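You operate a simulated robot arm through the tools that you are given. There is no shell and no other tool.

You run a simulated robot arm. Do the job below in one go: nothing can be reset, and whatever is moved stays where it is left.

Task
Swap the white mop for the yellow mop and tighten the flange knob.
Fine: white mop into the free rack slot; hood down and spindle lock back on run. Where these are worked on the way, their far stop is far enough and under half their travel is too little: flange knob.

It is judged by the outcome, as a careful person would: the job done as asked, and still so three seconds after it is handed in. It fails if anything else is knocked over, pushed out of place, dropped, spilled or broken.

Robot
A 7-joint arm with a two-finger parallel gripper, fixed in place. Base frame: the origin is at the foot of the arm, x ahead of it, y to its left, z up; the work surface is at about z = 0.8. Units: m, degrees, N and s.
Its first joint turns from -132.0 to 132.0 degrees. Payload 3.91 kg.
The TCP is the grasp point between the finger pads, 0.03 m short of the fingertips. In the tool frame z runs along the fingers and y along their closing line. The gripper opens to 0.11 m. The fingers are 0.02 m wide and 0.01 m thick; the gripper's body (0.048 by 0.112 m) begins 0.055 m behind the TCP.
Orientation is that of the tool frame in the base frame, as a unit quaternion [x, y, z, w]. With the fingers straight down and closing along the base's y, the tool's x points along the base's -x, its y along +y and its z along -z.

Tools
- The arm moves only by the tool servo_tool. Its argument "commands" is one flat list of numbers, 7 for each row, row after row: the turn, a rotation vector about the tool's x, y, z in degrees, then the shift along the tool's x, y, z in m, then the finger opening in m, from 0 to 0.11. In form: [wx, wy, wz, x, y, z, grip, wx, wy, wz, x, y, z, grip, ...]. A call has 1 to 20 rows; each row is the pose to reach, as a shift and turn from the pose commanded when the call began, along the tool's axes at that moment. A row lasts 0.2 s, in which the tool goes at most 0.05 m and 8.6 degrees; a call with a longer step from one row to the next is refused whole, and so is a gripper value outside its range. A pose out of reach is approached as far as the arm can. The call stops where the force on the tool passes 40 N (or 10 N more than at its start, if that is more) or the arm is blocked; 0.2 s more then pass. The fingers move at their own pace (about 0.108 m/s each) and stop on an object; they squeeze with about 36 N. The grip force told is the motor's: it shows also when the fingers shut on nothing. Time passes only in rows, and 0.2 s behind the last, so rows that repeat a pose let the fingers close. It gives the time, the measured TCP pose, the force on the tool (base axes), the opening and the grip force at its end, in the units of the frame above (readings bear some noise), with the torque about the TCP (base axes, N m) and any sound that the robot's microphone picked up.
- Cameras (640 x 400 px; columns grow to the right, rows downward): "scene" is fixed at [0.2199, 0.6502, 1.7196]; the picture's right is [-0.73, -0.69, 0.00], its down [-0.45, 0.47, -0.76] and it looks along [0.52, -0.55, -0.65] (base axes); focal length 334 px, centre (320, 200). "wrist" rides on the gripper at [0.072, 0.017, -0.103] in the tool frame; the picture's right is [-0.23, 0.97, 0.00], its down [-0.76, -0.18, -0.62] and it looks along [-0.61, -0.14, 0.78] (tool axes); focal length 222 px, centre (320, 200). There is no depth. A picture from a camera that has moved, and an enlarged one, comes with that camera's place and axes in the base frame and with its lens.
- get_image(camera): a new picture of that camera. It takes no simulated time.
- close_up(camera, box): a new picture of the part [left, top, right, bottom] of that camera's present view, enlarged. It takes no simulated time.
- job_done(): hands the job in; it is judged then, once.

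Places have to be worked out from the pictures, the camera data and where the tool is seen. Open the gripper and draw the arm clear of the work before you hand the job in, unless the task says otherwise.

The tools are called after "Call:" by a JSON object that holds its "fn" and its "kwargs". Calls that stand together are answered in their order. servo_tool: Moves the arm, as the interface text tells. Its arguments: {"type":"object","properties":{"commands":{"type":"array","items":{"type":"number"}}},"required":["commands"]} The other tools are called the same way: get_image (camera) takes a picture; close_up (camera, box) takes an enlarged picture of a part of a camera's view; job_done () hands the job in.

At the start:

```text
time: 0.0
eef_pos: [0.6933, 0.2163, 1.4517]
tool_rot: [0.0, 1.0, 0.0, 0.0]
force: [-0.7, 0.2, -0.2]
torque: [-0.01, 0.01, 0.02]
grip_width: 0.1101
gripper_force: 0.0
```

scene: 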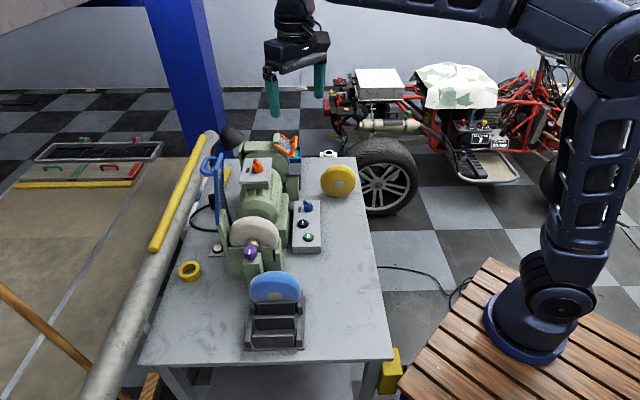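
wrist: 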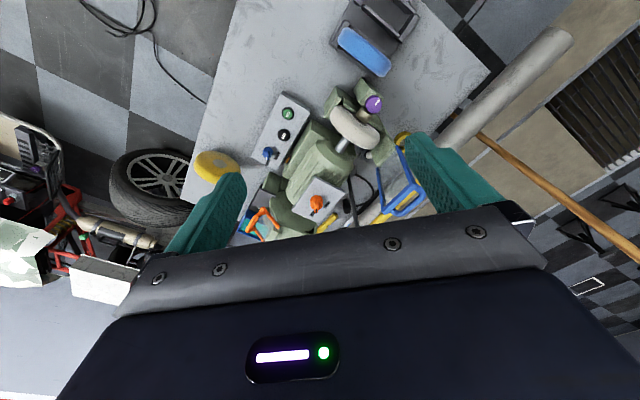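

I start by looking closely at the machine and the table in both cameras before moving anything.

Call:
{"fn": "close_up", "kwargs": {"camera": "scene", "box": [180, 120, 380, 245]}}

Call:
{"fn": "close_up", "kwargs": {"camera": "scene", "box": [160, 225, 360, 350]}}

Call:
{"fn": "close_up", "kwargs": {"camera": "wrist", "box": [180, 0, 460, 250]}}

```text
3.20 times, centred on (280, 182) of scene
camera zoom: at [0.2199, 0.6502, 1.7196], right [-0.73, -0.69, 0.0], down [-0.45, 0.47, -0.76], along [0.52, -0.55, -0.65], focal length 1068 px, centre (448, 256)
```

zoom: 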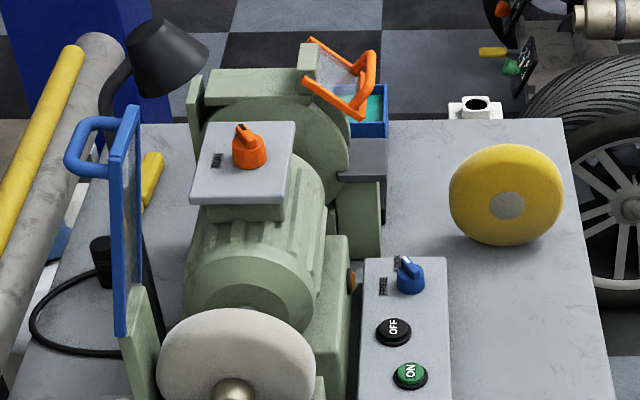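

```text
3.20 times, centred on (260, 288) of scene
camera zoom: at [0.2199, 0.6502, 1.7196], right [-0.73, -0.69, 0.0], down [-0.45, 0.47, -0.76], along [0.52, -0.55, -0.65], focal length 1068 px, centre (512, -80)
```

zoom: 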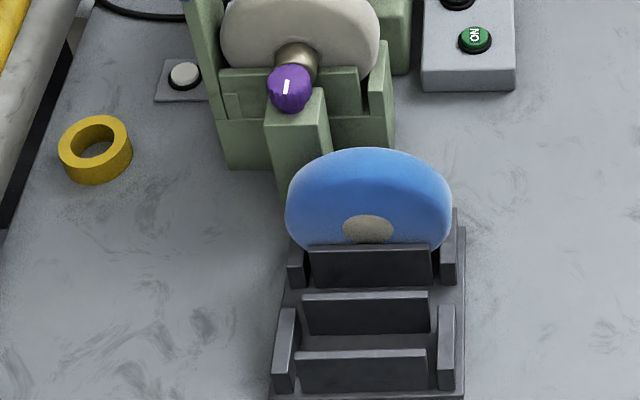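

```text
1.60 times, centred on (320, 125) of wrist
camera zoom: at [0.6198, 0.234, 1.5551], right [0.23, 0.97, 0.0], down [0.76, -0.18, 0.62], along [0.61, -0.14, -0.78], focal length 355 px, centre (320, 320)
```

zoom: 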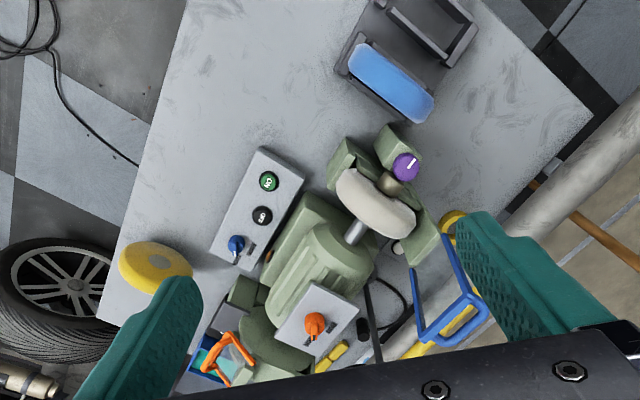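

The purple flange knob looks to sit at about (0.80, 0.33, 0.98) with the white mop just behind it on the same axis. I move the wrist camera in front of it, staying high above everything, to study it and the labels.

Call:
{"fn": "servo_tool", "kwargs": {"commands": [0, 0, 3.78, -0.0013, 0.0241, 0.0339, 0.11, 0, 0, 7.56, -0.0027, 0.0482, 0.0678, 0.11, 0, 0, 11.33, -0.004, 0.0723, 0.1017, 0.11, 0, 0, 15.1, -0.0053, 0.0964, 0.1356, 0.11, 0, 0, 18.9, -0.0067, 0.1206, 0.1694, 0.11, 0, 0, 22.7, -0.008, 0.1447, 0.2033, 0.11, 0, 0, 26.4, -0.0093, 0.1688, 0.2372, 0.11, 0, 0, 30.2, -0.0107, 0.1929, 0.2711, 0.11, 0, 0, 34, -0.012, 0.217, 0.305, 0.11]}}

Call:
{"fn": "get_image", "kwargs": {"camera": "wrist"}}

Call:
{"fn": "get_image", "kwargs": {"camera": "scene"}}

```text
time: 2.0
eef_pos: [0.7037, 0.4353, 1.1483]
tool_rot: [0.293, 0.956, 0.001, 0.0]
force: [-0.3, 0.0, 1.4]
torque: [0.05, 0.04, 0.01]
grip_width: 0.1102
gripper_force: 0.0
```

```text
taken
camera wrist: at [0.6524, 0.4901, 1.251], right [0.73, 0.68, 0.0], down [0.53, -0.57, 0.62], along [0.42, -0.46, -0.78], focal length 222 px, centre (320, 200)
```

wrist: 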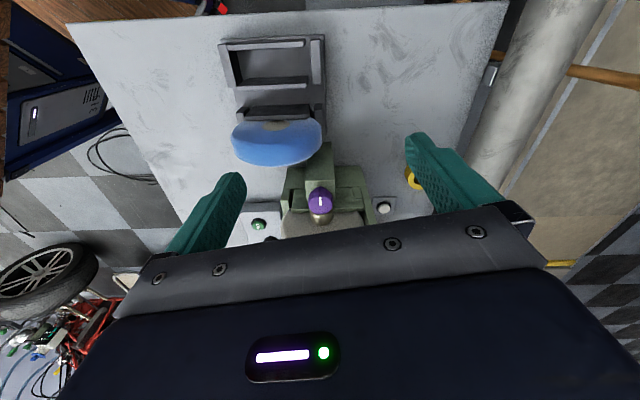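

```text
taken
```

scene: 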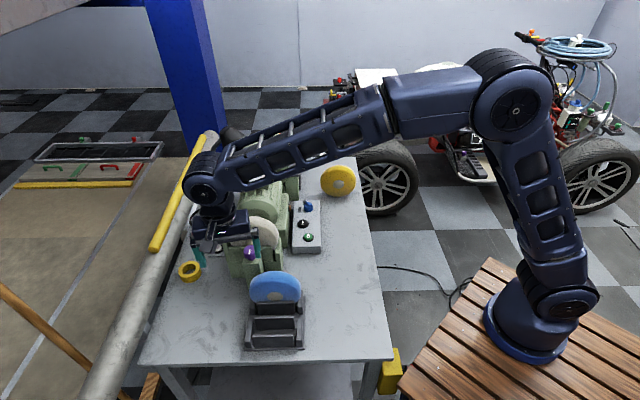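

The camera sees best in its upper half. I zoom in on the knob and mop from here before repositioning.

Call:
{"fn": "close_up", "kwargs": {"camera": "wrist", "box": [220, 130, 420, 250]}}

Call:
{"fn": "close_up", "kwargs": {"camera": "wrist", "box": [190, 10, 390, 135]}}

```text
3.20 times, centred on (320, 190) of wrist
camera zoom: at [0.6524, 0.4901, 1.251], right [0.73, 0.68, 0.0], down [0.53, -0.57, 0.62], along [0.42, -0.46, -0.78], focal length 711 px, centre (320, 232)
```

zoom: 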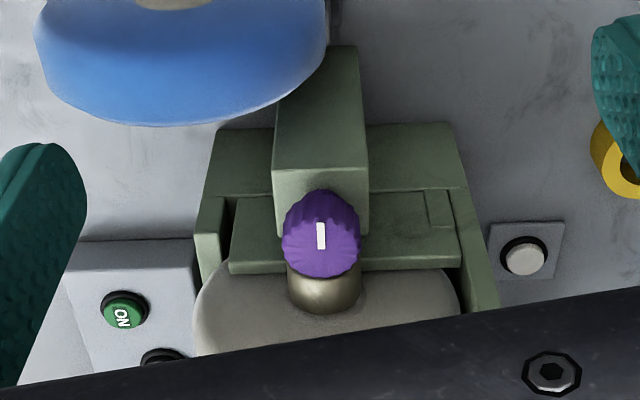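

```text
3.20 times, centred on (290, 72) of wrist
camera zoom: at [0.6524, 0.4901, 1.251], right [0.73, 0.68, 0.0], down [0.53, -0.57, 0.62], along [0.42, -0.46, -0.78], focal length 711 px, centre (416, 608)
```

zoom: 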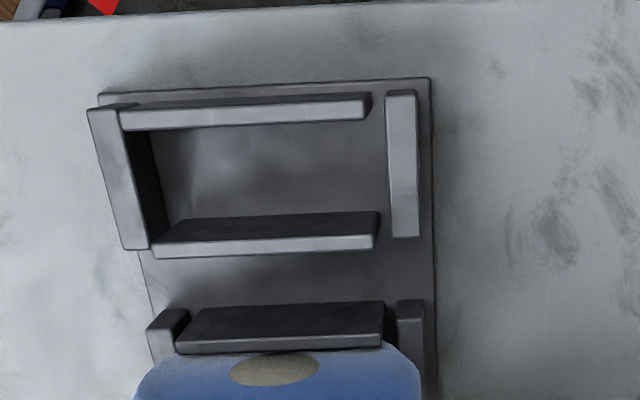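

I zoom in tightly on the knob to judge which way its axis points, and on the rest of the machine's controls from the fixed camera.

Call:
{"fn": "close_up", "kwargs": {"camera": "wrist", "box": [290, 170, 354, 210]}}

Call:
{"fn": "close_up", "kwargs": {"camera": "scene", "box": [225, 225, 289, 265]}}

Call:
{"fn": "close_up", "kwargs": {"camera": "scene", "box": [270, 190, 350, 240]}}

Call:
{"fn": "close_up", "kwargs": {"camera": "scene", "box": [310, 150, 374, 190]}}

```text
10.00 times, centred on (322, 190) of wrist
camera zoom: at [0.6524, 0.4901, 1.251], right [0.73, 0.68, 0.0], down [0.53, -0.57, 0.62], along [0.42, -0.46, -0.78], focal length 2221 px, centre (300, 300)
```

zoom: 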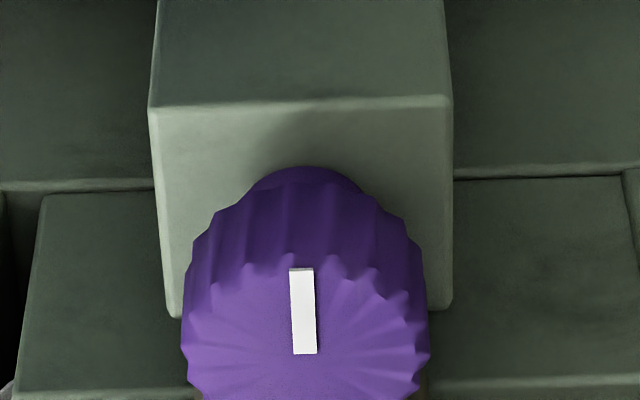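

```text
10.00 times, centred on (257, 245) of scene
camera zoom: at [0.2199, 0.6502, 1.7196], right [-0.73, -0.69, 0.0], down [-0.45, 0.47, -0.76], along [0.52, -0.55, -0.65], focal length 3336 px, centre (950, -250)
```

zoom: 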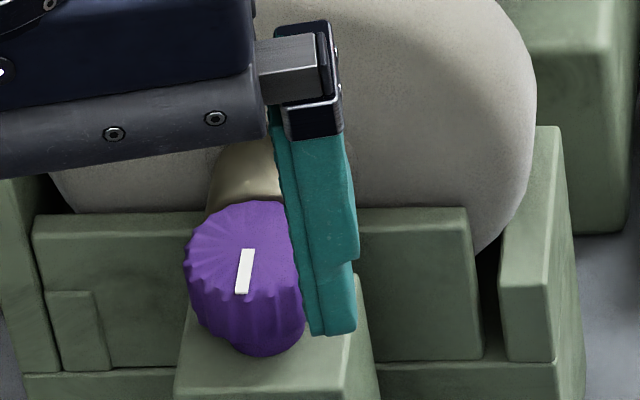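

```text
8.00 times, centred on (310, 215) of scene
camera zoom: at [0.2199, 0.6502, 1.7196], right [-0.73, -0.69, 0.0], down [-0.45, 0.47, -0.76], along [0.52, -0.55, -0.65], focal length 2669 px, centre (400, 80)
```

zoom: 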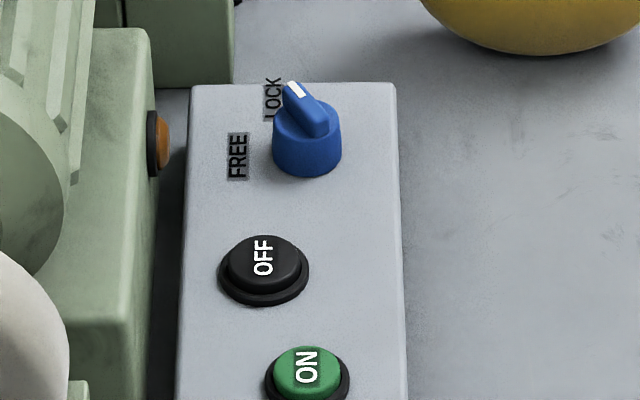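

```text
10.00 times, centred on (342, 170) of scene
camera zoom: at [0.2199, 0.6502, 1.7196], right [-0.73, -0.69, 0.0], down [-0.45, 0.47, -0.76], along [0.52, -0.55, -0.65], focal length 3336 px, centre (100, 500)
```

zoom: 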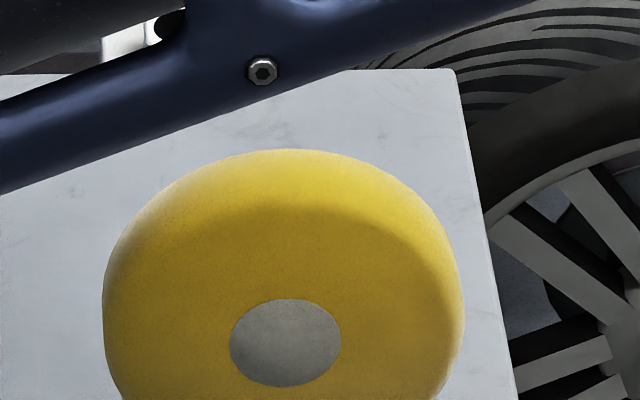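

The blue selector reads LOCK/FREE and sits near LOCK; the knob axis is roughly horizontal along the machine axis. I move the camera to the right-hand side of the machine, high and clear, to see it from the side.

Call:
{"fn": "servo_tool", "kwargs": {"commands": [0, 0, -7.5, -0.0117, -0.0298, -0.0043, 0.11, 0, 0, -15, -0.0233, -0.0597, -0.0087, 0.11, 0, 0, -22.5, -0.035, -0.0895, -0.013, 0.11, 0, 0, -30, -0.0467, -0.1193, -0.0173, 0.11, 0, 0, -37.5, -0.0583, -0.1492, -0.0217, 0.11, 0, 0, -45, -0.07, -0.179, -0.026, 0.11, 0, 0, -52.5, -0.0817, -0.2088, -0.0303, 0.11, 0, 0, -60, -0.0933, -0.2387, -0.0347, 0.11, 0, 0, -67.5, -0.105, -0.2685, -0.039, 0.11, 0, 0, -75, -0.1167, -0.2983, -0.0433, 0.11, 0, 0, -82.5, -0.1283, -0.3282, -0.0477, 0.11, 0, 0, -90, -0.14, -0.358, -0.052, 0.11]}}

Call:
{"fn": "get_image", "kwargs": {"camera": "wrist"}}

Call:
{"fn": "get_image", "kwargs": {"camera": "scene"}}

```text
time: 4.6
eef_pos: [0.6211, 0.0563, 1.198]
tool_rot: [-0.471, 0.882, -0.001, 0.0]
force: [1.0, 0.5, -0.9]
torque: [-0.04, 0.03, -0.01]
grip_width: 0.1103
gripper_force: 0.1
```

```text
taken
camera wrist: at [0.5652, 0.0069, 1.3019], right [-0.68, 0.73, 0.0], down [0.57, 0.53, 0.62], along [0.46, 0.42, -0.78], focal length 222 px, centre (320, 200)
```

wrist: 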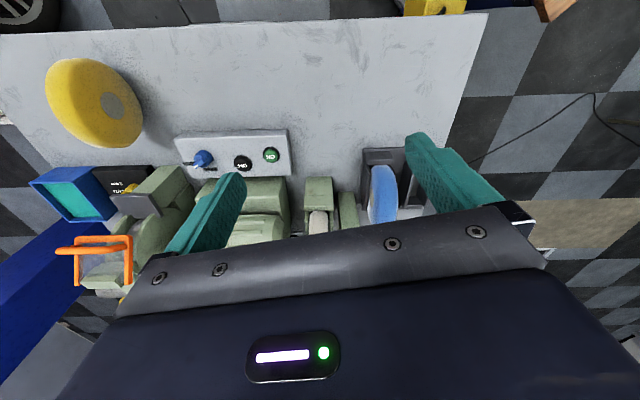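

```text
taken
```

scene: 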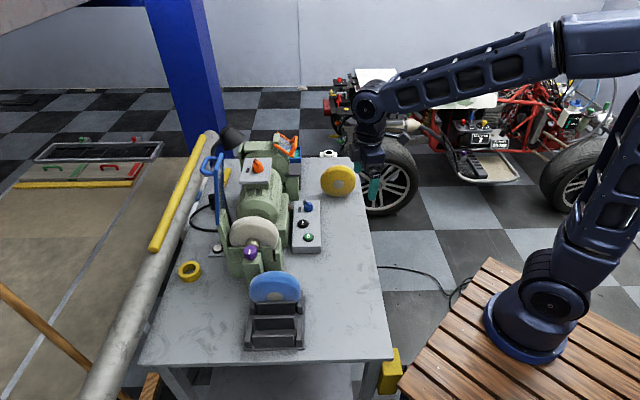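

I tilt the tool so the camera looks nearly level at the machine from its right side, staying well off the control box and yellow mop.

Call:
{"fn": "servo_tool", "kwargs": {"commands": [0, -7, 0, -0.011, -0.002, 0.028, 0.11, 0, -14, 0, -0.022, -0.004, 0.055, 0.11, 0, -21, 0, -0.033, -0.006, 0.083, 0.11, 0, -28, 0, -0.044, -0.008, 0.11, 0.11, 0, -35, 0, -0.054, -0.0105, 0.138, 0.11]}}

Call:
{"fn": "get_image", "kwargs": {"camera": "wrist"}}

```text
time: 5.8
eef_pos: [0.6598, 0.0955, 1.0606]
tool_rot: [-0.447, 0.842, 0.141, 0.266]
force: [-0.4, -0.2, -1.1]
torque: [-0.01, -0.04, -0.04]
grip_width: 0.11
gripper_force: 0.0
```

```text
taken
camera wrist: at [0.5794, 0.0089, 1.1038], right [-0.7, 0.7, 0.13], down [0.29, 0.12, 0.95], along [0.65, 0.7, -0.29], focal length 222 px, centre (320, 200)
```

wrist: 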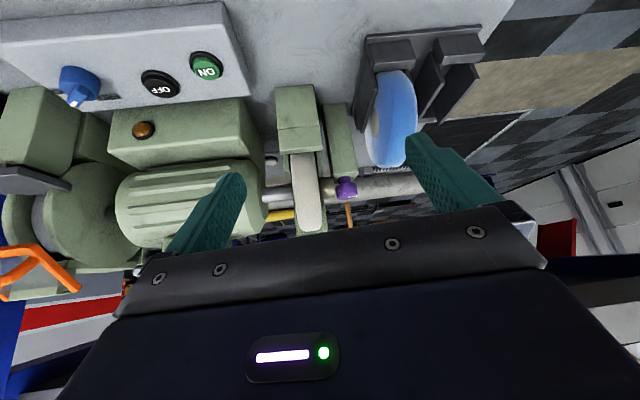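

Now a side view (upside down) shows motor, shaft, white mop in its guard, brass flange and purple knob. I zoom in on this area.

Call:
{"fn": "close_up", "kwargs": {"camera": "wrist", "box": [240, 80, 432, 240]}}

Call:
{"fn": "close_up", "kwargs": {"camera": "wrist", "box": [270, 150, 390, 225]}}

Call:
{"fn": "close_up", "kwargs": {"camera": "wrist", "box": [0, 0, 240, 150]}}

```text
2.50 times, centred on (336, 160) of wrist
camera zoom: at [0.5794, 0.0089, 1.1038], right [-0.7, 0.7, 0.13], down [0.29, 0.12, 0.95], along [0.65, 0.7, -0.29], focal length 555 px, centre (280, 300)
```

zoom: 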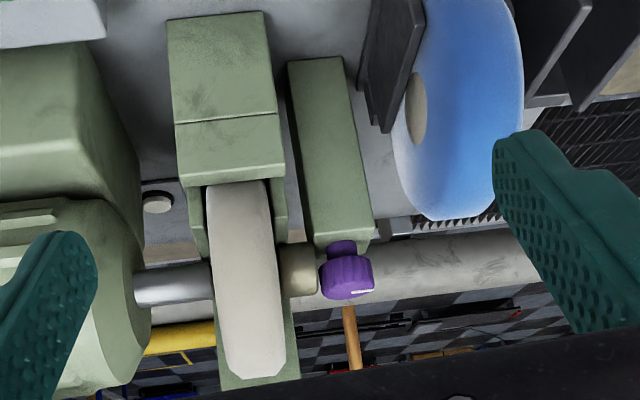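

```text
5.33 times, centred on (330, 188) of wrist
camera zoom: at [0.5794, 0.0089, 1.1038], right [-0.7, 0.7, 0.13], down [0.29, 0.12, 0.95], along [0.65, 0.7, -0.29], focal length 1185 px, centre (267, 267)
```

zoom: 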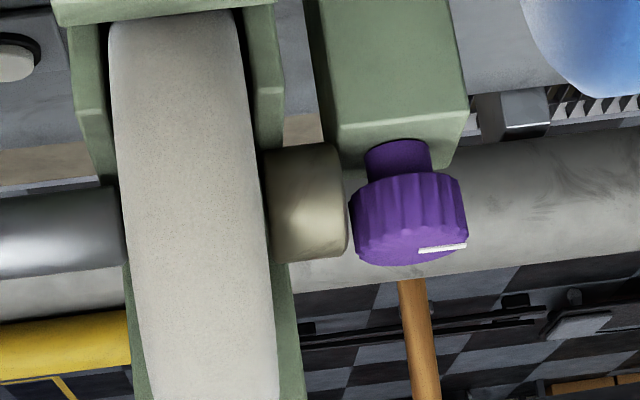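

```text
2.67 times, centred on (120, 75) of wrist
camera zoom: at [0.5794, 0.0089, 1.1038], right [-0.7, 0.7, 0.13], down [0.29, 0.12, 0.95], along [0.65, 0.7, -0.29], focal length 592 px, centre (853, 533)
```

zoom: 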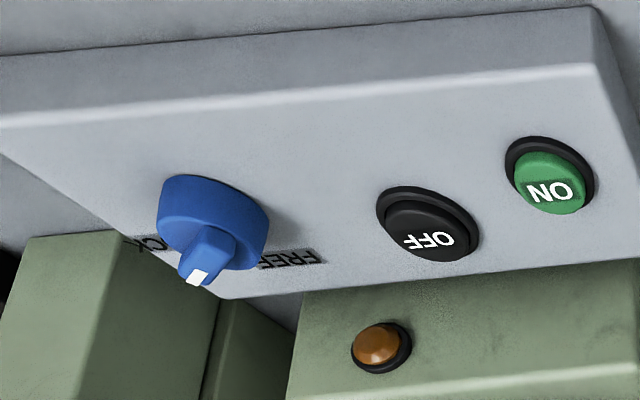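

The knob actually stands with its axis vertical on top of the green column, so it can be turned from above; the mop sits between the shaft and the brass flange. Next I look at the orange selector on the motor box from above to read its label.

Call:
{"fn": "servo_tool", "kwargs": {"commands": [0, 4.375, 0, -0.0268, -0.0266, -0.0111, 0.11, 0, 8.75, 0, -0.0537, -0.0532, -0.0222, 0.11, 0, 13.125, 0, -0.0805, -0.0797, -0.0333, 0.11, 0, 17.5, 0, -0.1074, -0.1063, -0.0445, 0.11, 0, 21.875, 0, -0.1342, -0.1329, -0.0556, 0.11, 0, 26.25, 0, -0.161, -0.1595, -0.0667, 0.11, 0, 30.6, 0, -0.1879, -0.186, -0.0778, 0.11, 0, 35, 0, -0.2147, -0.2126, -0.0889, 0.11]}}

Call:
{"fn": "get_image", "kwargs": {"camera": "wrist"}}

Call:
{"fn": "close_up", "kwargs": {"camera": "wrist", "box": [240, 120, 400, 220]}}

```text
time: 7.6
eef_pos: [0.9055, 0.0816, 1.2568]
tool_rot: [-0.47, 0.883, -0.002, 0.0]
force: [-0.5, 0.4, 0.6]
torque: [0.05, 0.01, 0.01]
grip_width: 0.1099
gripper_force: 0.1
```

```text
taken
camera wrist: at [0.8501, 0.0315, 1.3612], right [-0.68, 0.73, 0.0], down [0.57, 0.53, 0.62], along [0.46, 0.42, -0.78], focal length 222 px, centre (320, 200)
```

wrist: 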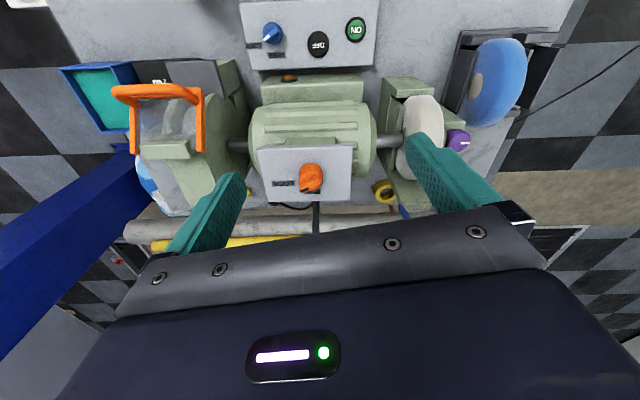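

```text
4.00 times, centred on (320, 170) of wrist
camera zoom: at [0.8501, 0.0315, 1.3612], right [-0.68, 0.73, 0.0], down [0.57, 0.53, 0.62], along [0.46, 0.42, -0.78], focal length 888 px, centre (320, 320)
```

zoom: 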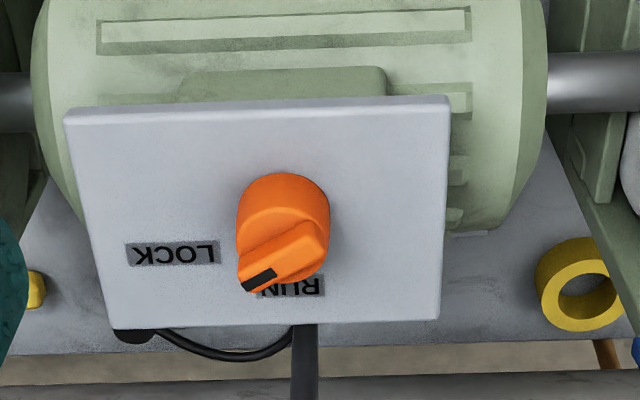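

The orange selector is the spindle lock (LOCK/RUN) and seems to be pointing near LOCK. I back up higher for an overview that includes the blue hood beside the mop.

Call:
{"fn": "servo_tool", "kwargs": {"commands": [0, 0, 0, 0.0055, 0.0325, -0.028, 0.11, 0, 0, 0, 0.011, 0.065, -0.056, 0.11, 0, 0, 0, 0.0165, 0.0974, -0.084, 0.11, 0, 0, 0, 0.022, 0.13, -0.112, 0.11, 0, 0, 0, 0.0275, 0.1624, -0.14, 0.11]}}

Call:
{"fn": "get_image", "kwargs": {"camera": "wrist"}}

Call:
{"fn": "close_up", "kwargs": {"camera": "wrist", "box": [230, 80, 410, 210]}}

Call:
{"fn": "close_up", "kwargs": {"camera": "scene", "box": [190, 140, 290, 270]}}

```text
time: 8.8
eef_pos: [0.7567, 0.1493, 1.3977]
tool_rot: [-0.469, 0.883, 0.0, -0.002]
force: [-0.6, 0.7, -0.7]
torque: [0.02, 0.06, 0.03]
grip_width: 0.11
gripper_force: 0.1
```

```text
taken
camera wrist: at [0.7017, 0.1003, 1.5008], right [-0.68, 0.73, 0.0], down [0.57, 0.53, 0.62], along [0.46, 0.42, -0.78], focal length 222 px, centre (320, 200)
```

wrist: 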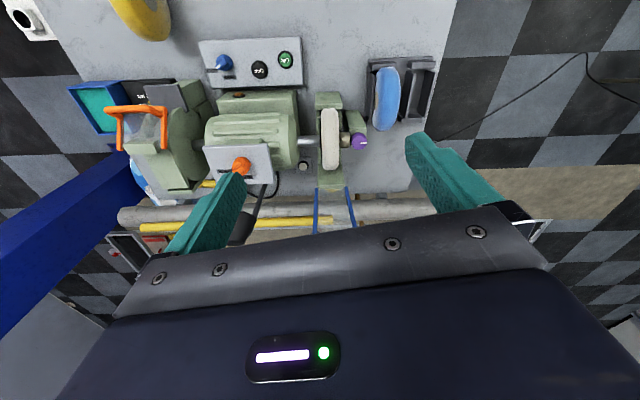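

```text
3.08 times, centred on (320, 145) of wrist
camera zoom: at [0.7017, 0.1003, 1.5008], right [-0.68, 0.73, 0.0], down [0.57, 0.53, 0.62], along [0.46, 0.42, -0.78], focal length 684 px, centre (320, 369)
```

zoom: 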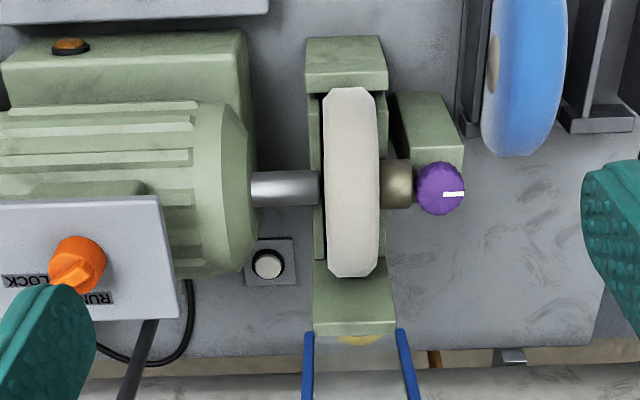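

```text
3.08 times, centred on (240, 205) of scene
camera zoom: at [0.2199, 0.6502, 1.7196], right [-0.73, -0.69, 0.0], down [-0.45, 0.47, -0.76], along [0.52, -0.55, -0.65], focal length 1026 px, centre (566, 185)
```

zoom: 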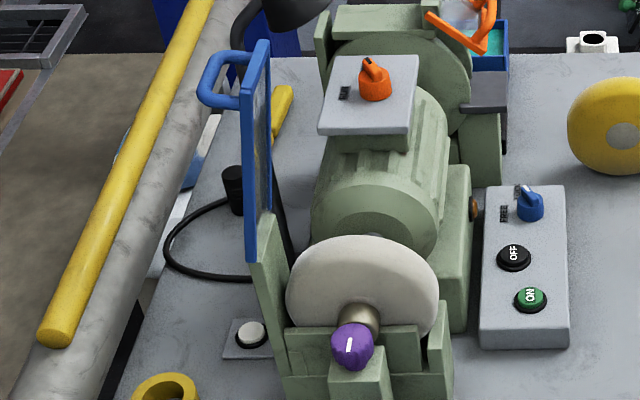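

The hood (blue frame) stands up on the left guard wall, the spindle lock is at LOCK, and the knob is at about (0.804, 0.328), top near z 0.983. Now I look at the yellow mop from above, turning the tool so its closing line is parallel to the machine axis.

Call:
{"fn": "servo_tool", "kwargs": {"commands": [0, 0, 1.5625, 0.021, -0.0357, 0.0185, 0.11, 0, 0, 3.125, 0.042, -0.0714, 0.037, 0.11, 0, 0, 4.6875, 0.063, -0.1071, 0.0555, 0.11, 0, 0, 6.25, 0.084, -0.1429, 0.074, 0.11, 0, 0, 7.8125, 0.105, -0.1786, 0.0925, 0.11, 0, 0, 9.375, 0.126, -0.2143, 0.111, 0.11, 0, 0, 10.9375, 0.147, -0.25, 0.1295, 0.11, 0, 0, 12.5, 0.168, -0.2857, 0.148, 0.11]}}

Call:
{"fn": "get_image", "kwargs": {"camera": "wrist"}}

Call:
{"fn": "close_up", "kwargs": {"camera": "wrist", "box": [200, 0, 400, 180]}}

```text
time: 10.6
eef_pos: [0.9001, -0.1513, 1.2488]
tool_rot: [-0.371, 0.929, -0.001, 0.0]
force: [0.0, 0.6, 0.9]
torque: [-0.04, 0.01, 0.0]
grip_width: 0.1102
gripper_force: 0.1
```

```text
taken
camera wrist: at [0.8351, -0.188, 1.3527], right [-0.51, 0.86, 0.0], down [0.67, 0.4, 0.62], along [0.54, 0.32, -0.78], focal length 222 px, centre (320, 200)
```

wrist: 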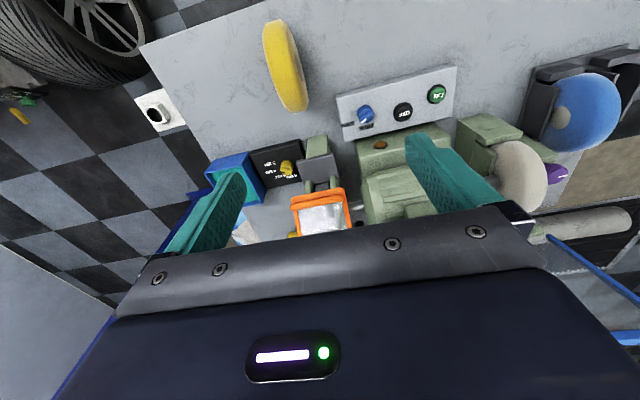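

```text
2.22 times, centred on (300, 90) of wrist
camera zoom: at [0.8351, -0.188, 1.3527], right [-0.51, 0.86, 0.0], down [0.67, 0.4, 0.62], along [0.54, 0.32, -0.78], focal length 494 px, centre (364, 444)
```

zoom: 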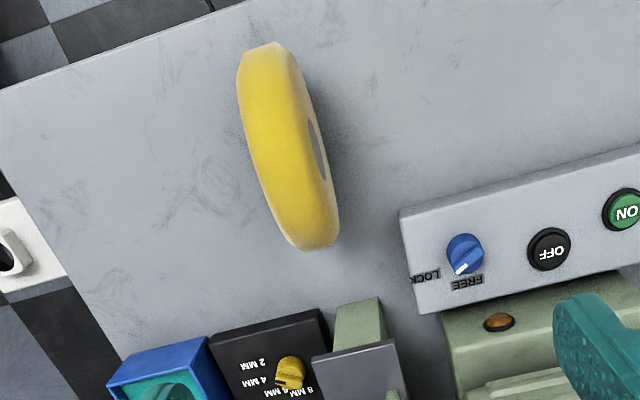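

The yellow mop stands free on its edge at about (0.923, -0.202), with its face parallel to the machine's mop. Now I go above the flange knob, turning the tool so the fingers close across the machine axis.

Call:
{"fn": "servo_tool", "kwargs": {"commands": [0, 0, 7.5, -0.0217, 0.0345, 0.0, 0.11, 0, 0, 15, -0.0433, 0.0689, 0.0, 0.11, 0, 0, 22.5, -0.065, 0.1034, 0.0, 0.11, 0, 0, 30, -0.0867, 0.1379, 0.0, 0.11, 0, 0, 37.5, -0.1083, 0.1723, 0.0, 0.11, 0, 0, 45, -0.13, 0.2068, 0.0, 0.11, 0, 0, 52.5, -0.1517, 0.2413, 0.0, 0.11, 0, 0, 60, -0.1733, 0.2757, 0.0, 0.11, 0, 0, 67.5, -0.195, 0.3102, 0.01, 0.11, 0, 0, 75, -0.2167, 0.3447, 0.02, 0.11, 0, 0, 82.5, -0.2383, 0.3791, 0.035, 0.11, 0, 0, 90, -0.26, 0.4136, 0.049, 0.11]}}

Call:
{"fn": "get_image", "kwargs": {"camera": "wrist"}}

Call:
{"fn": "close_up", "kwargs": {"camera": "wrist", "box": [270, 50, 370, 130]}}

Call:
{"fn": "close_up", "kwargs": {"camera": "wrist", "box": [220, 0, 420, 125]}}

```text
time: 13.2
eef_pos: [0.8018, 0.3277, 1.1998]
tool_rot: [0.397, 0.918, 0.0, -0.001]
force: [-0.4, -0.7, 0.9]
torque: [0.08, -0.03, -0.03]
grip_width: 0.1099
gripper_force: 0.1
```

```text
taken
camera wrist: at [0.7643, 0.3927, 1.3037], right [0.86, 0.5, 0.0], down [0.39, -0.68, 0.62], along [0.31, -0.54, -0.78], focal length 222 px, centre (320, 200)
```

wrist: 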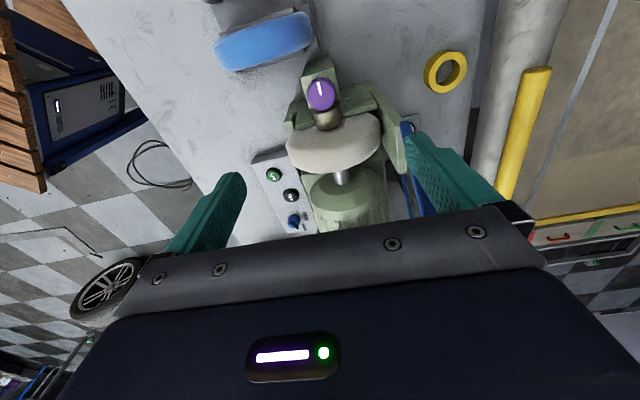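

```text
5.00 times, centred on (320, 90) of wrist
camera zoom: at [0.7643, 0.3927, 1.3037], right [0.86, 0.5, 0.0], down [0.39, -0.68, 0.62], along [0.31, -0.54, -0.78], focal length 1111 px, centre (320, 750)
```

zoom: 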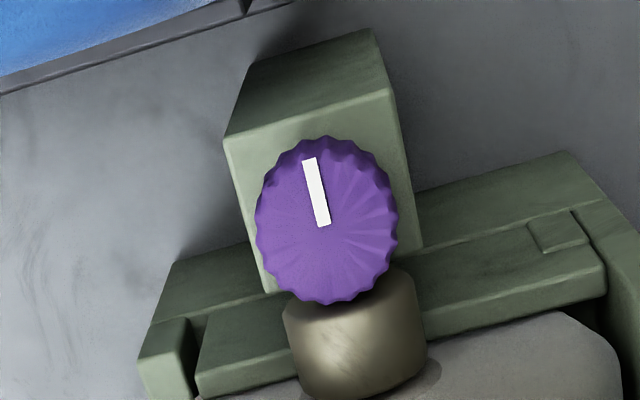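

```text
3.20 times, centred on (320, 62) of wrist
camera zoom: at [0.7643, 0.3927, 1.3037], right [0.86, 0.5, 0.0], down [0.39, -0.68, 0.62], along [0.31, -0.54, -0.78], focal length 711 px, centre (320, 640)
```

zoom: 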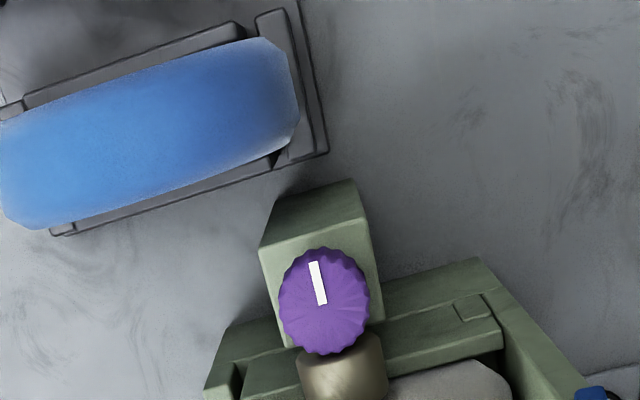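

The knob's centre works out to (0.805, 0.329), diameter 0.038, with the brass flange close against it on the mop side. I turn 25° clockwise first so there is room for an anticlockwise stroke, and come down to just above the knob.

Call:
{"fn": "servo_tool", "kwargs": {"commands": [0, 0, 5, -0.0004, 0.0006, 0.02, 0.1, 0, 0, 10, -0.0006, 0.0012, 0.04, 0.09, 0, 0, 15, -0.0009, 0.0018, 0.06, 0.08, 0, 0, 20, -0.0012, 0.0024, 0.08, 0.07, 0, 0, 25, -0.0014, 0.0028, 0.1, 0.07, 0, 0, 25, -0.0014, 0.0028, 0.13, 0.07, 0, 0, 25, -0.0014, 0.0028, 0.15, 0.07, 0, 0, 25, -0.0014, 0.0028, 0.15, 0.07]}}

Call:
{"fn": "get_image", "kwargs": {"camera": "wrist"}}

Call:
{"fn": "close_up", "kwargs": {"camera": "wrist", "box": [240, 80, 400, 200]}}

Call:
{"fn": "close_up", "kwargs": {"camera": "scene", "box": [200, 170, 320, 270]}}

```text
time: 15.0
eef_pos: [0.8061, 0.3295, 1.0484]
tool_rot: [0.584, 0.812, 0.0, 0.0]
force: [0.1, 0.5, 0.5]
torque: [-0.02, 0.0, 0.03]
grip_width: 0.07
gripper_force: 0.0
```

```text
taken
camera wrist: at [0.7975, 0.4046, 1.1517], right [1.0, 0.09, 0.0], down [0.07, -0.78, 0.62], along [0.06, -0.62, -0.78], focal length 222 px, centre (320, 200)
```

wrist: 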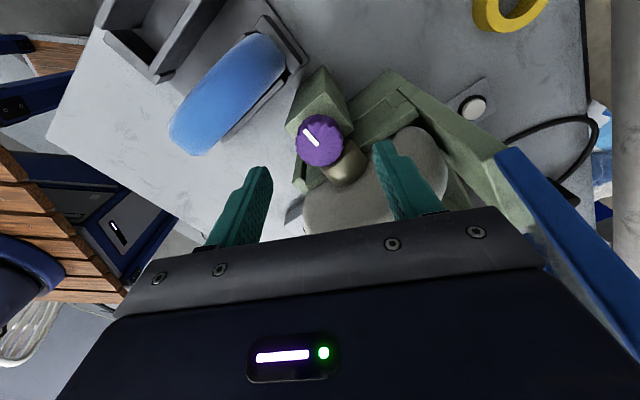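

```text
3.33 times, centred on (320, 140) of wrist
camera zoom: at [0.7975, 0.4046, 1.1517], right [1.0, 0.09, 0.0], down [0.07, -0.78, 0.62], along [0.06, -0.62, -0.78], focal length 740 px, centre (320, 400)
```

zoom: 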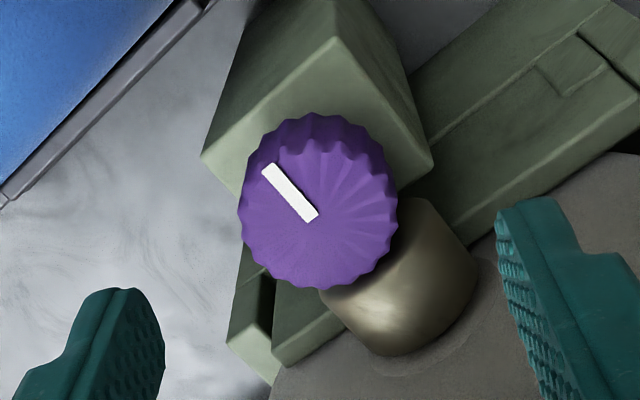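

```text
4.00 times, centred on (260, 220) of scene
camera zoom: at [0.2199, 0.6502, 1.7196], right [-0.73, -0.69, 0.0], down [-0.45, 0.47, -0.76], along [0.52, -0.55, -0.65], focal length 1334 px, centre (560, 120)
```

zoom: 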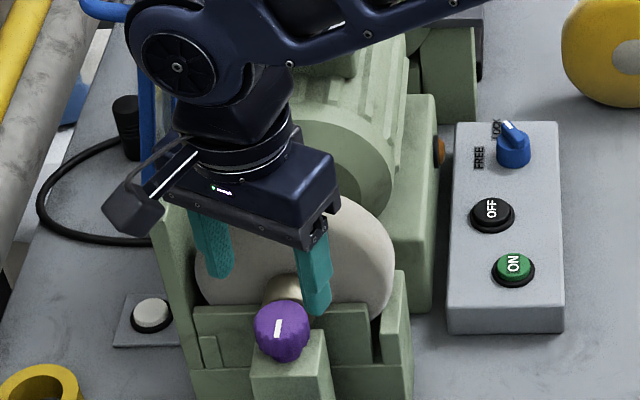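

The knob lies within about 1 mm of the tool axis. I descend so the fingertips reach to about z 0.967 (clear of the column top) and close on the knob.

Call:
{"fn": "servo_tool", "kwargs": {"commands": [0, 0, 0, -0.001, 0, 0.02, 0.07, 0, 0, 0, -0.001, 0, 0.04, 0.07, 0, 0, 0, -0.001, 0, 0.052, 0.07, 0, 0, 0, -0.001, 0, 0.052, 0.05, 0, 0, 0, -0.001, 0, 0.052, 0.02, 0, 0, 0, -0.001, 0, 0.052, 0.02, 0, 0, 0, -0.001, 0, 0.052, 0.02]}}

Call:
{"fn": "get_image", "kwargs": {"camera": "wrist"}}

Call:
{"fn": "close_up", "kwargs": {"camera": "scene", "box": [210, 200, 310, 280]}}

```text
time: 16.6
eef_pos: [0.8042, 0.3286, 0.9955]
tool_rot: [0.584, 0.812, -0.001, -0.001]
force: [-9.3, -3.5, -4.0]
torque: [0.33, -0.25, -0.04]
grip_width: 0.0376
gripper_force: 45.1
```

```text
taken
camera wrist: at [0.7969, 0.4034, 1.0999], right [1.0, 0.09, 0.0], down [0.07, -0.78, 0.62], along [0.06, -0.62, -0.78], focal length 222 px, centre (320, 200)
```

wrist: 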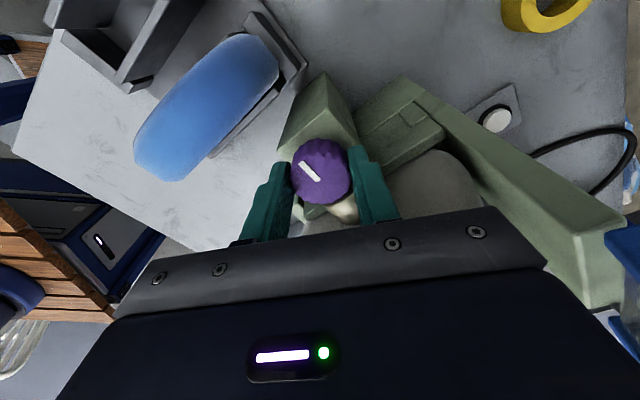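

```text
5.00 times, centred on (260, 240) of scene
camera zoom: at [0.2199, 0.6502, 1.7196], right [-0.73, -0.69, 0.0], down [-0.45, 0.47, -0.76], along [0.52, -0.55, -0.65], focal length 1668 px, centre (620, 0)
```

zoom: 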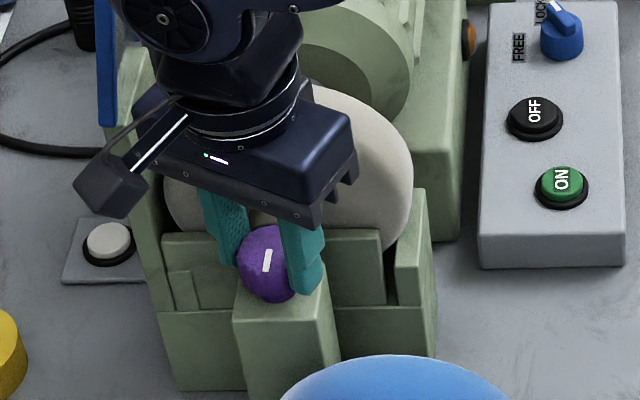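

The fingers hold the knob (0.0376 m). I turn it anticlockwise (seen from above) in a first gentle stroke and watch the torque.

Call:
{"fn": "servo_tool", "kwargs": {"commands": [0, 0, -5, 0, -0.0005, 0, 0.02, 0, 0, -10, 0, -0.0008, 0, 0.02, 0, 0, -15, 0, -0.001, 0, 0.02, 0, 0, -20, 0, -0.001, 0, 0.02]}}

Call:
{"fn": "close_up", "kwargs": {"camera": "wrist", "box": [240, 100, 400, 200]}}

```text
time: 17.6
eef_pos: [0.804, 0.3272, 0.9961]
tool_rot: [0.433, 0.901, -0.001, -0.001]
force: [-19.9, -15.2, -20.2]
torque: [-0.16, -0.06, -0.09]
grip_width: 0.0378
gripper_force: 44.7
```

```text
4.00 times, centred on (320, 150) of wrist
camera zoom: at [0.7717, 0.3964, 1.0999], right [0.9, 0.43, 0.0], down [0.34, -0.71, 0.62], along [0.27, -0.56, -0.78], focal length 888 px, centre (320, 400)
```

zoom: 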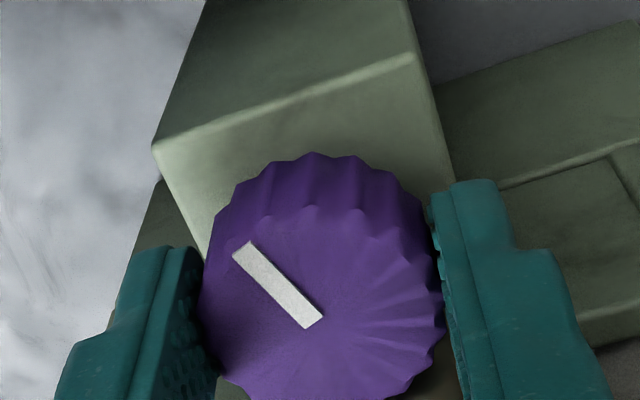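

The knob follows the fingers, but the side force has grown, so I open the fingers to relieve it and check the knob's position.

Call:
{"fn": "servo_tool", "kwargs": {"commands": [0, 0, 0, 0, 0, 0, 0.05, 0, 0, 0, 0, 0, 0, 0.055, 0, 0, 0, 0, 0, 0, 0.055]}}

Call:
{"fn": "close_up", "kwargs": {"camera": "wrist", "box": [240, 100, 400, 200]}}

Call:
{"fn": "close_up", "kwargs": {"camera": "scene", "box": [225, 225, 289, 265]}}

```text
time: 18.4
eef_pos: [0.8052, 0.3279, 0.9975]
tool_rot: [0.435, 0.901, 0.0, 0.0]
force: [-0.5, -0.7, 0.4]
torque: [0.0, -0.01, 0.02]
grip_width: 0.0552
gripper_force: 0.0
```

```text
4.00 times, centred on (320, 150) of wrist
camera zoom: at [0.7723, 0.3971, 1.1013], right [0.9, 0.43, 0.0], down [0.33, -0.71, 0.62], along [0.27, -0.56, -0.78], focal length 888 px, centre (320, 400)
```

zoom: 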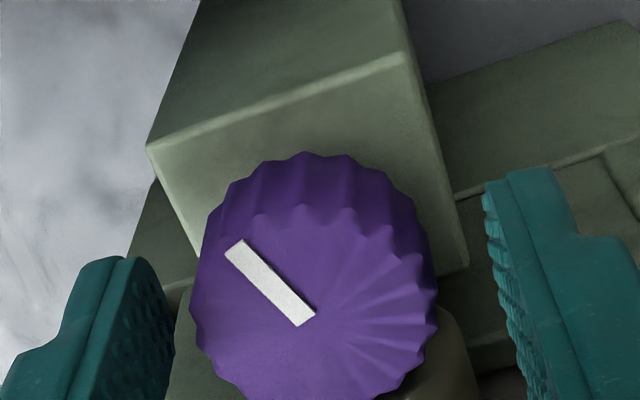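

```text
10.00 times, centred on (257, 245) of scene
camera zoom: at [0.2199, 0.6502, 1.7196], right [-0.73, -0.69, 0.0], down [-0.45, 0.47, -0.76], along [0.52, -0.55, -0.65], focal length 3336 px, centre (950, -250)
```

zoom: 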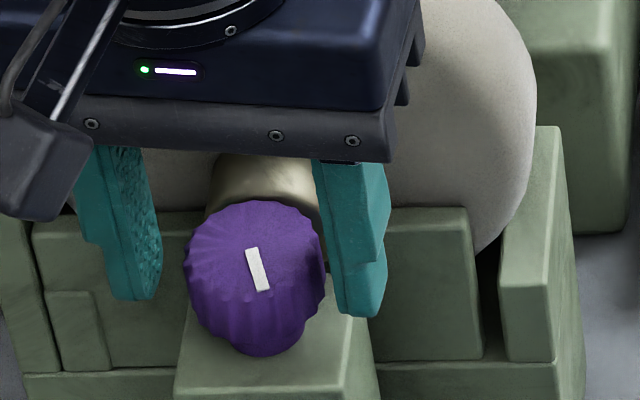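

The knob turned about 20° freely. I re-centre by about 1.5 mm, grip again and continue anticlockwise another 30°.

Call:
{"fn": "servo_tool", "kwargs": {"commands": [0, 0, 0, -0.001, -0.0017, 0, 0.05, 0, 0, 0, -0.001, -0.0017, 0, 0.02, 0, 0, 0, -0.001, -0.0017, 0, 0.02, 0, 0, -6, -0.001, -0.0017, 0, 0.02, 0, 0, -12, -0.001, -0.0017, 0, 0.02, 0, 0, -18, -0.001, -0.0017, 0, 0.02, 0, 0, -24, -0.001, -0.0017, 0, 0.02, 0, 0, -30, -0.001, -0.0017, 0, 0.02]}}

Call:
{"fn": "close_up", "kwargs": {"camera": "wrist", "box": [240, 100, 400, 200]}}

Call:
{"fn": "close_up", "kwargs": {"camera": "scene", "box": [225, 225, 289, 265]}}

```text
time: 20.2
eef_pos: [0.8031, 0.3274, 0.9979]
tool_rot: [0.186, 0.983, 0.0, -0.001]
force: [4.8, -1.3, 2.7]
torque: [0.44, -0.58, -0.07]
grip_width: 0.0375
gripper_force: 45.1
```

```text
4.00 times, centred on (320, 150) of wrist
camera zoom: at [0.7422, 0.3703, 1.1014], right [0.57, 0.82, 0.0], down [0.64, -0.44, 0.62], along [0.51, -0.35, -0.78], focal length 888 px, centre (320, 400)
```

zoom: 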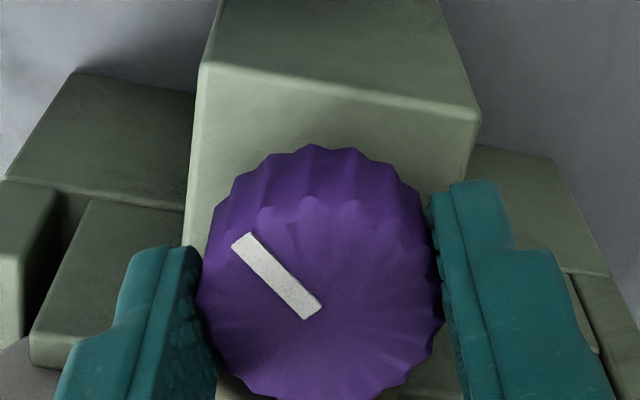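

```text
10.00 times, centred on (257, 245) of scene
camera zoom: at [0.2199, 0.6502, 1.7196], right [-0.73, -0.69, 0.0], down [-0.45, 0.47, -0.76], along [0.52, -0.55, -0.65], focal length 3336 px, centre (950, -250)
```

zoom: 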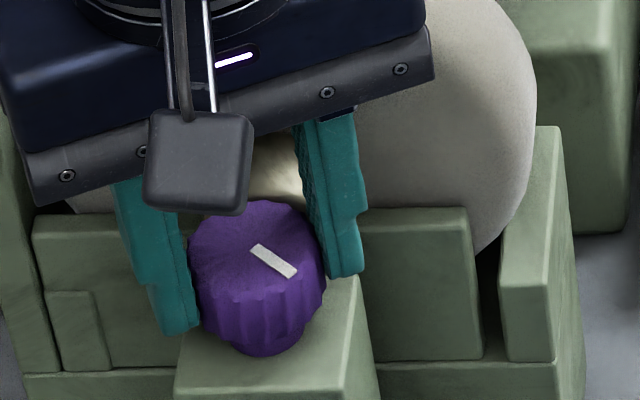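

50° turned in total with no stop felt yet. I open, swing back 50°, re-grip and carry on.

Call:
{"fn": "servo_tool", "kwargs": {"commands": [0, 0, 0, 0, 0, 0, 0.05, 0, 0, 0, 0, 0, 0, 0.057, 0, 0, 8.4, 0, 0, 0, 0.057, 0, 0, 16.8, 0, 0, 0, 0.057, 0, 0, 25.2, 0, 0, 0, 0.057, 0, 0, 33.6, 0, 0, 0, 0.057, 0, 0, 42, 0, 0, 0, 0.057, 0, 0, 50, 0, 0, 0, 0.057, 0, 0, 50, 0, 0, 0, 0.04, 0, 0, 50, 0, 0, 0, 0.02, 0, 0, 50, 0, 0, 0, 0.02, 0, 0, 44, 0, 0, 0, 0.02, 0, 0, 38, 0, 0, 0, 0.02, 0, 0, 32, 0, 0, 0, 0.02, 0, 0, 26, 0, 0, 0, 0.02]}}

Call:
{"fn": "close_up", "kwargs": {"camera": "scene", "box": [225, 225, 289, 265]}}

Call:
{"fn": "close_up", "kwargs": {"camera": "wrist", "box": [240, 100, 400, 200]}}

```text
time: 23.4
eef_pos: [0.8048, 0.3279, 0.997]
tool_rot: [0.402, 0.916, 0.001, 0.0]
force: [7.0, 3.7, 0.2]
torque: [0.45, 0.12, 0.04]
grip_width: 0.0371
gripper_force: 44.9
```

```text
10.00 times, centred on (257, 245) of scene
camera zoom: at [0.2199, 0.6502, 1.7196], right [-0.73, -0.69, 0.0], down [-0.45, 0.47, -0.76], along [0.52, -0.55, -0.65], focal length 3336 px, centre (950, -250)
```

zoom: 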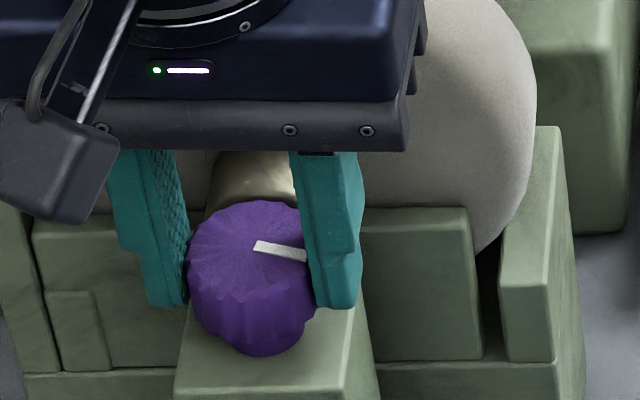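

```text
4.00 times, centred on (320, 150) of wrist
camera zoom: at [0.7671, 0.3932, 1.1008], right [0.87, 0.49, 0.0], down [0.38, -0.68, 0.62], along [0.31, -0.54, -0.78], focal length 888 px, centre (320, 400)
```

zoom: 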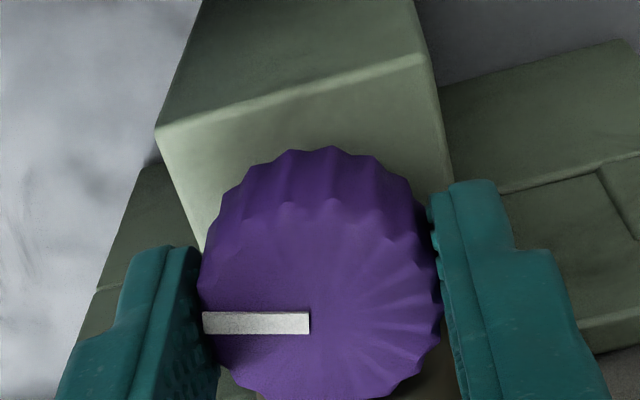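

The knob is now about 75° round and still turning freely. I continue the stroke.

Call:
{"fn": "servo_tool", "kwargs": {"commands": [0, 0, -6, 0, 0, 0, 0.02, 0, 0, -12, 0, 0, 0, 0.02, 0, 0, -18, 0, 0, 0, 0.02, 0, 0, -24, 0, 0, 0, 0.02]}}

Call:
{"fn": "close_up", "kwargs": {"camera": "wrist", "box": [240, 100, 400, 200]}}

Call:
{"fn": "close_up", "kwargs": {"camera": "scene", "box": [225, 225, 289, 265]}}

```text
time: 24.4
eef_pos: [0.8041, 0.3268, 0.9972]
tool_rot: [0.202, 0.979, 0.0, -0.001]
force: [-0.4, -0.4, 4.8]
torque: [0.24, -0.55, -0.9]
grip_width: 0.0379
gripper_force: 45.6
```

```text
4.00 times, centred on (320, 150) of wrist
camera zoom: at [0.7438, 0.3724, 1.1004], right [0.6, 0.8, 0.0], down [0.63, -0.47, 0.62], along [0.5, -0.37, -0.78], focal length 888 px, centre (320, 400)
```

zoom: 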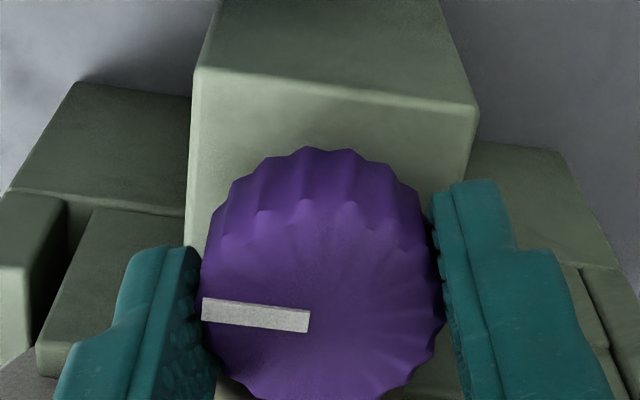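

```text
10.00 times, centred on (257, 245) of scene
camera zoom: at [0.2199, 0.6502, 1.7196], right [-0.73, -0.69, 0.0], down [-0.45, 0.47, -0.76], along [0.52, -0.55, -0.65], focal length 3336 px, centre (950, -250)
```

zoom: 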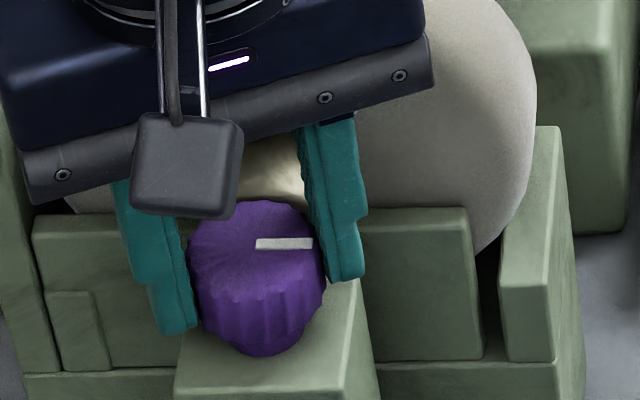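

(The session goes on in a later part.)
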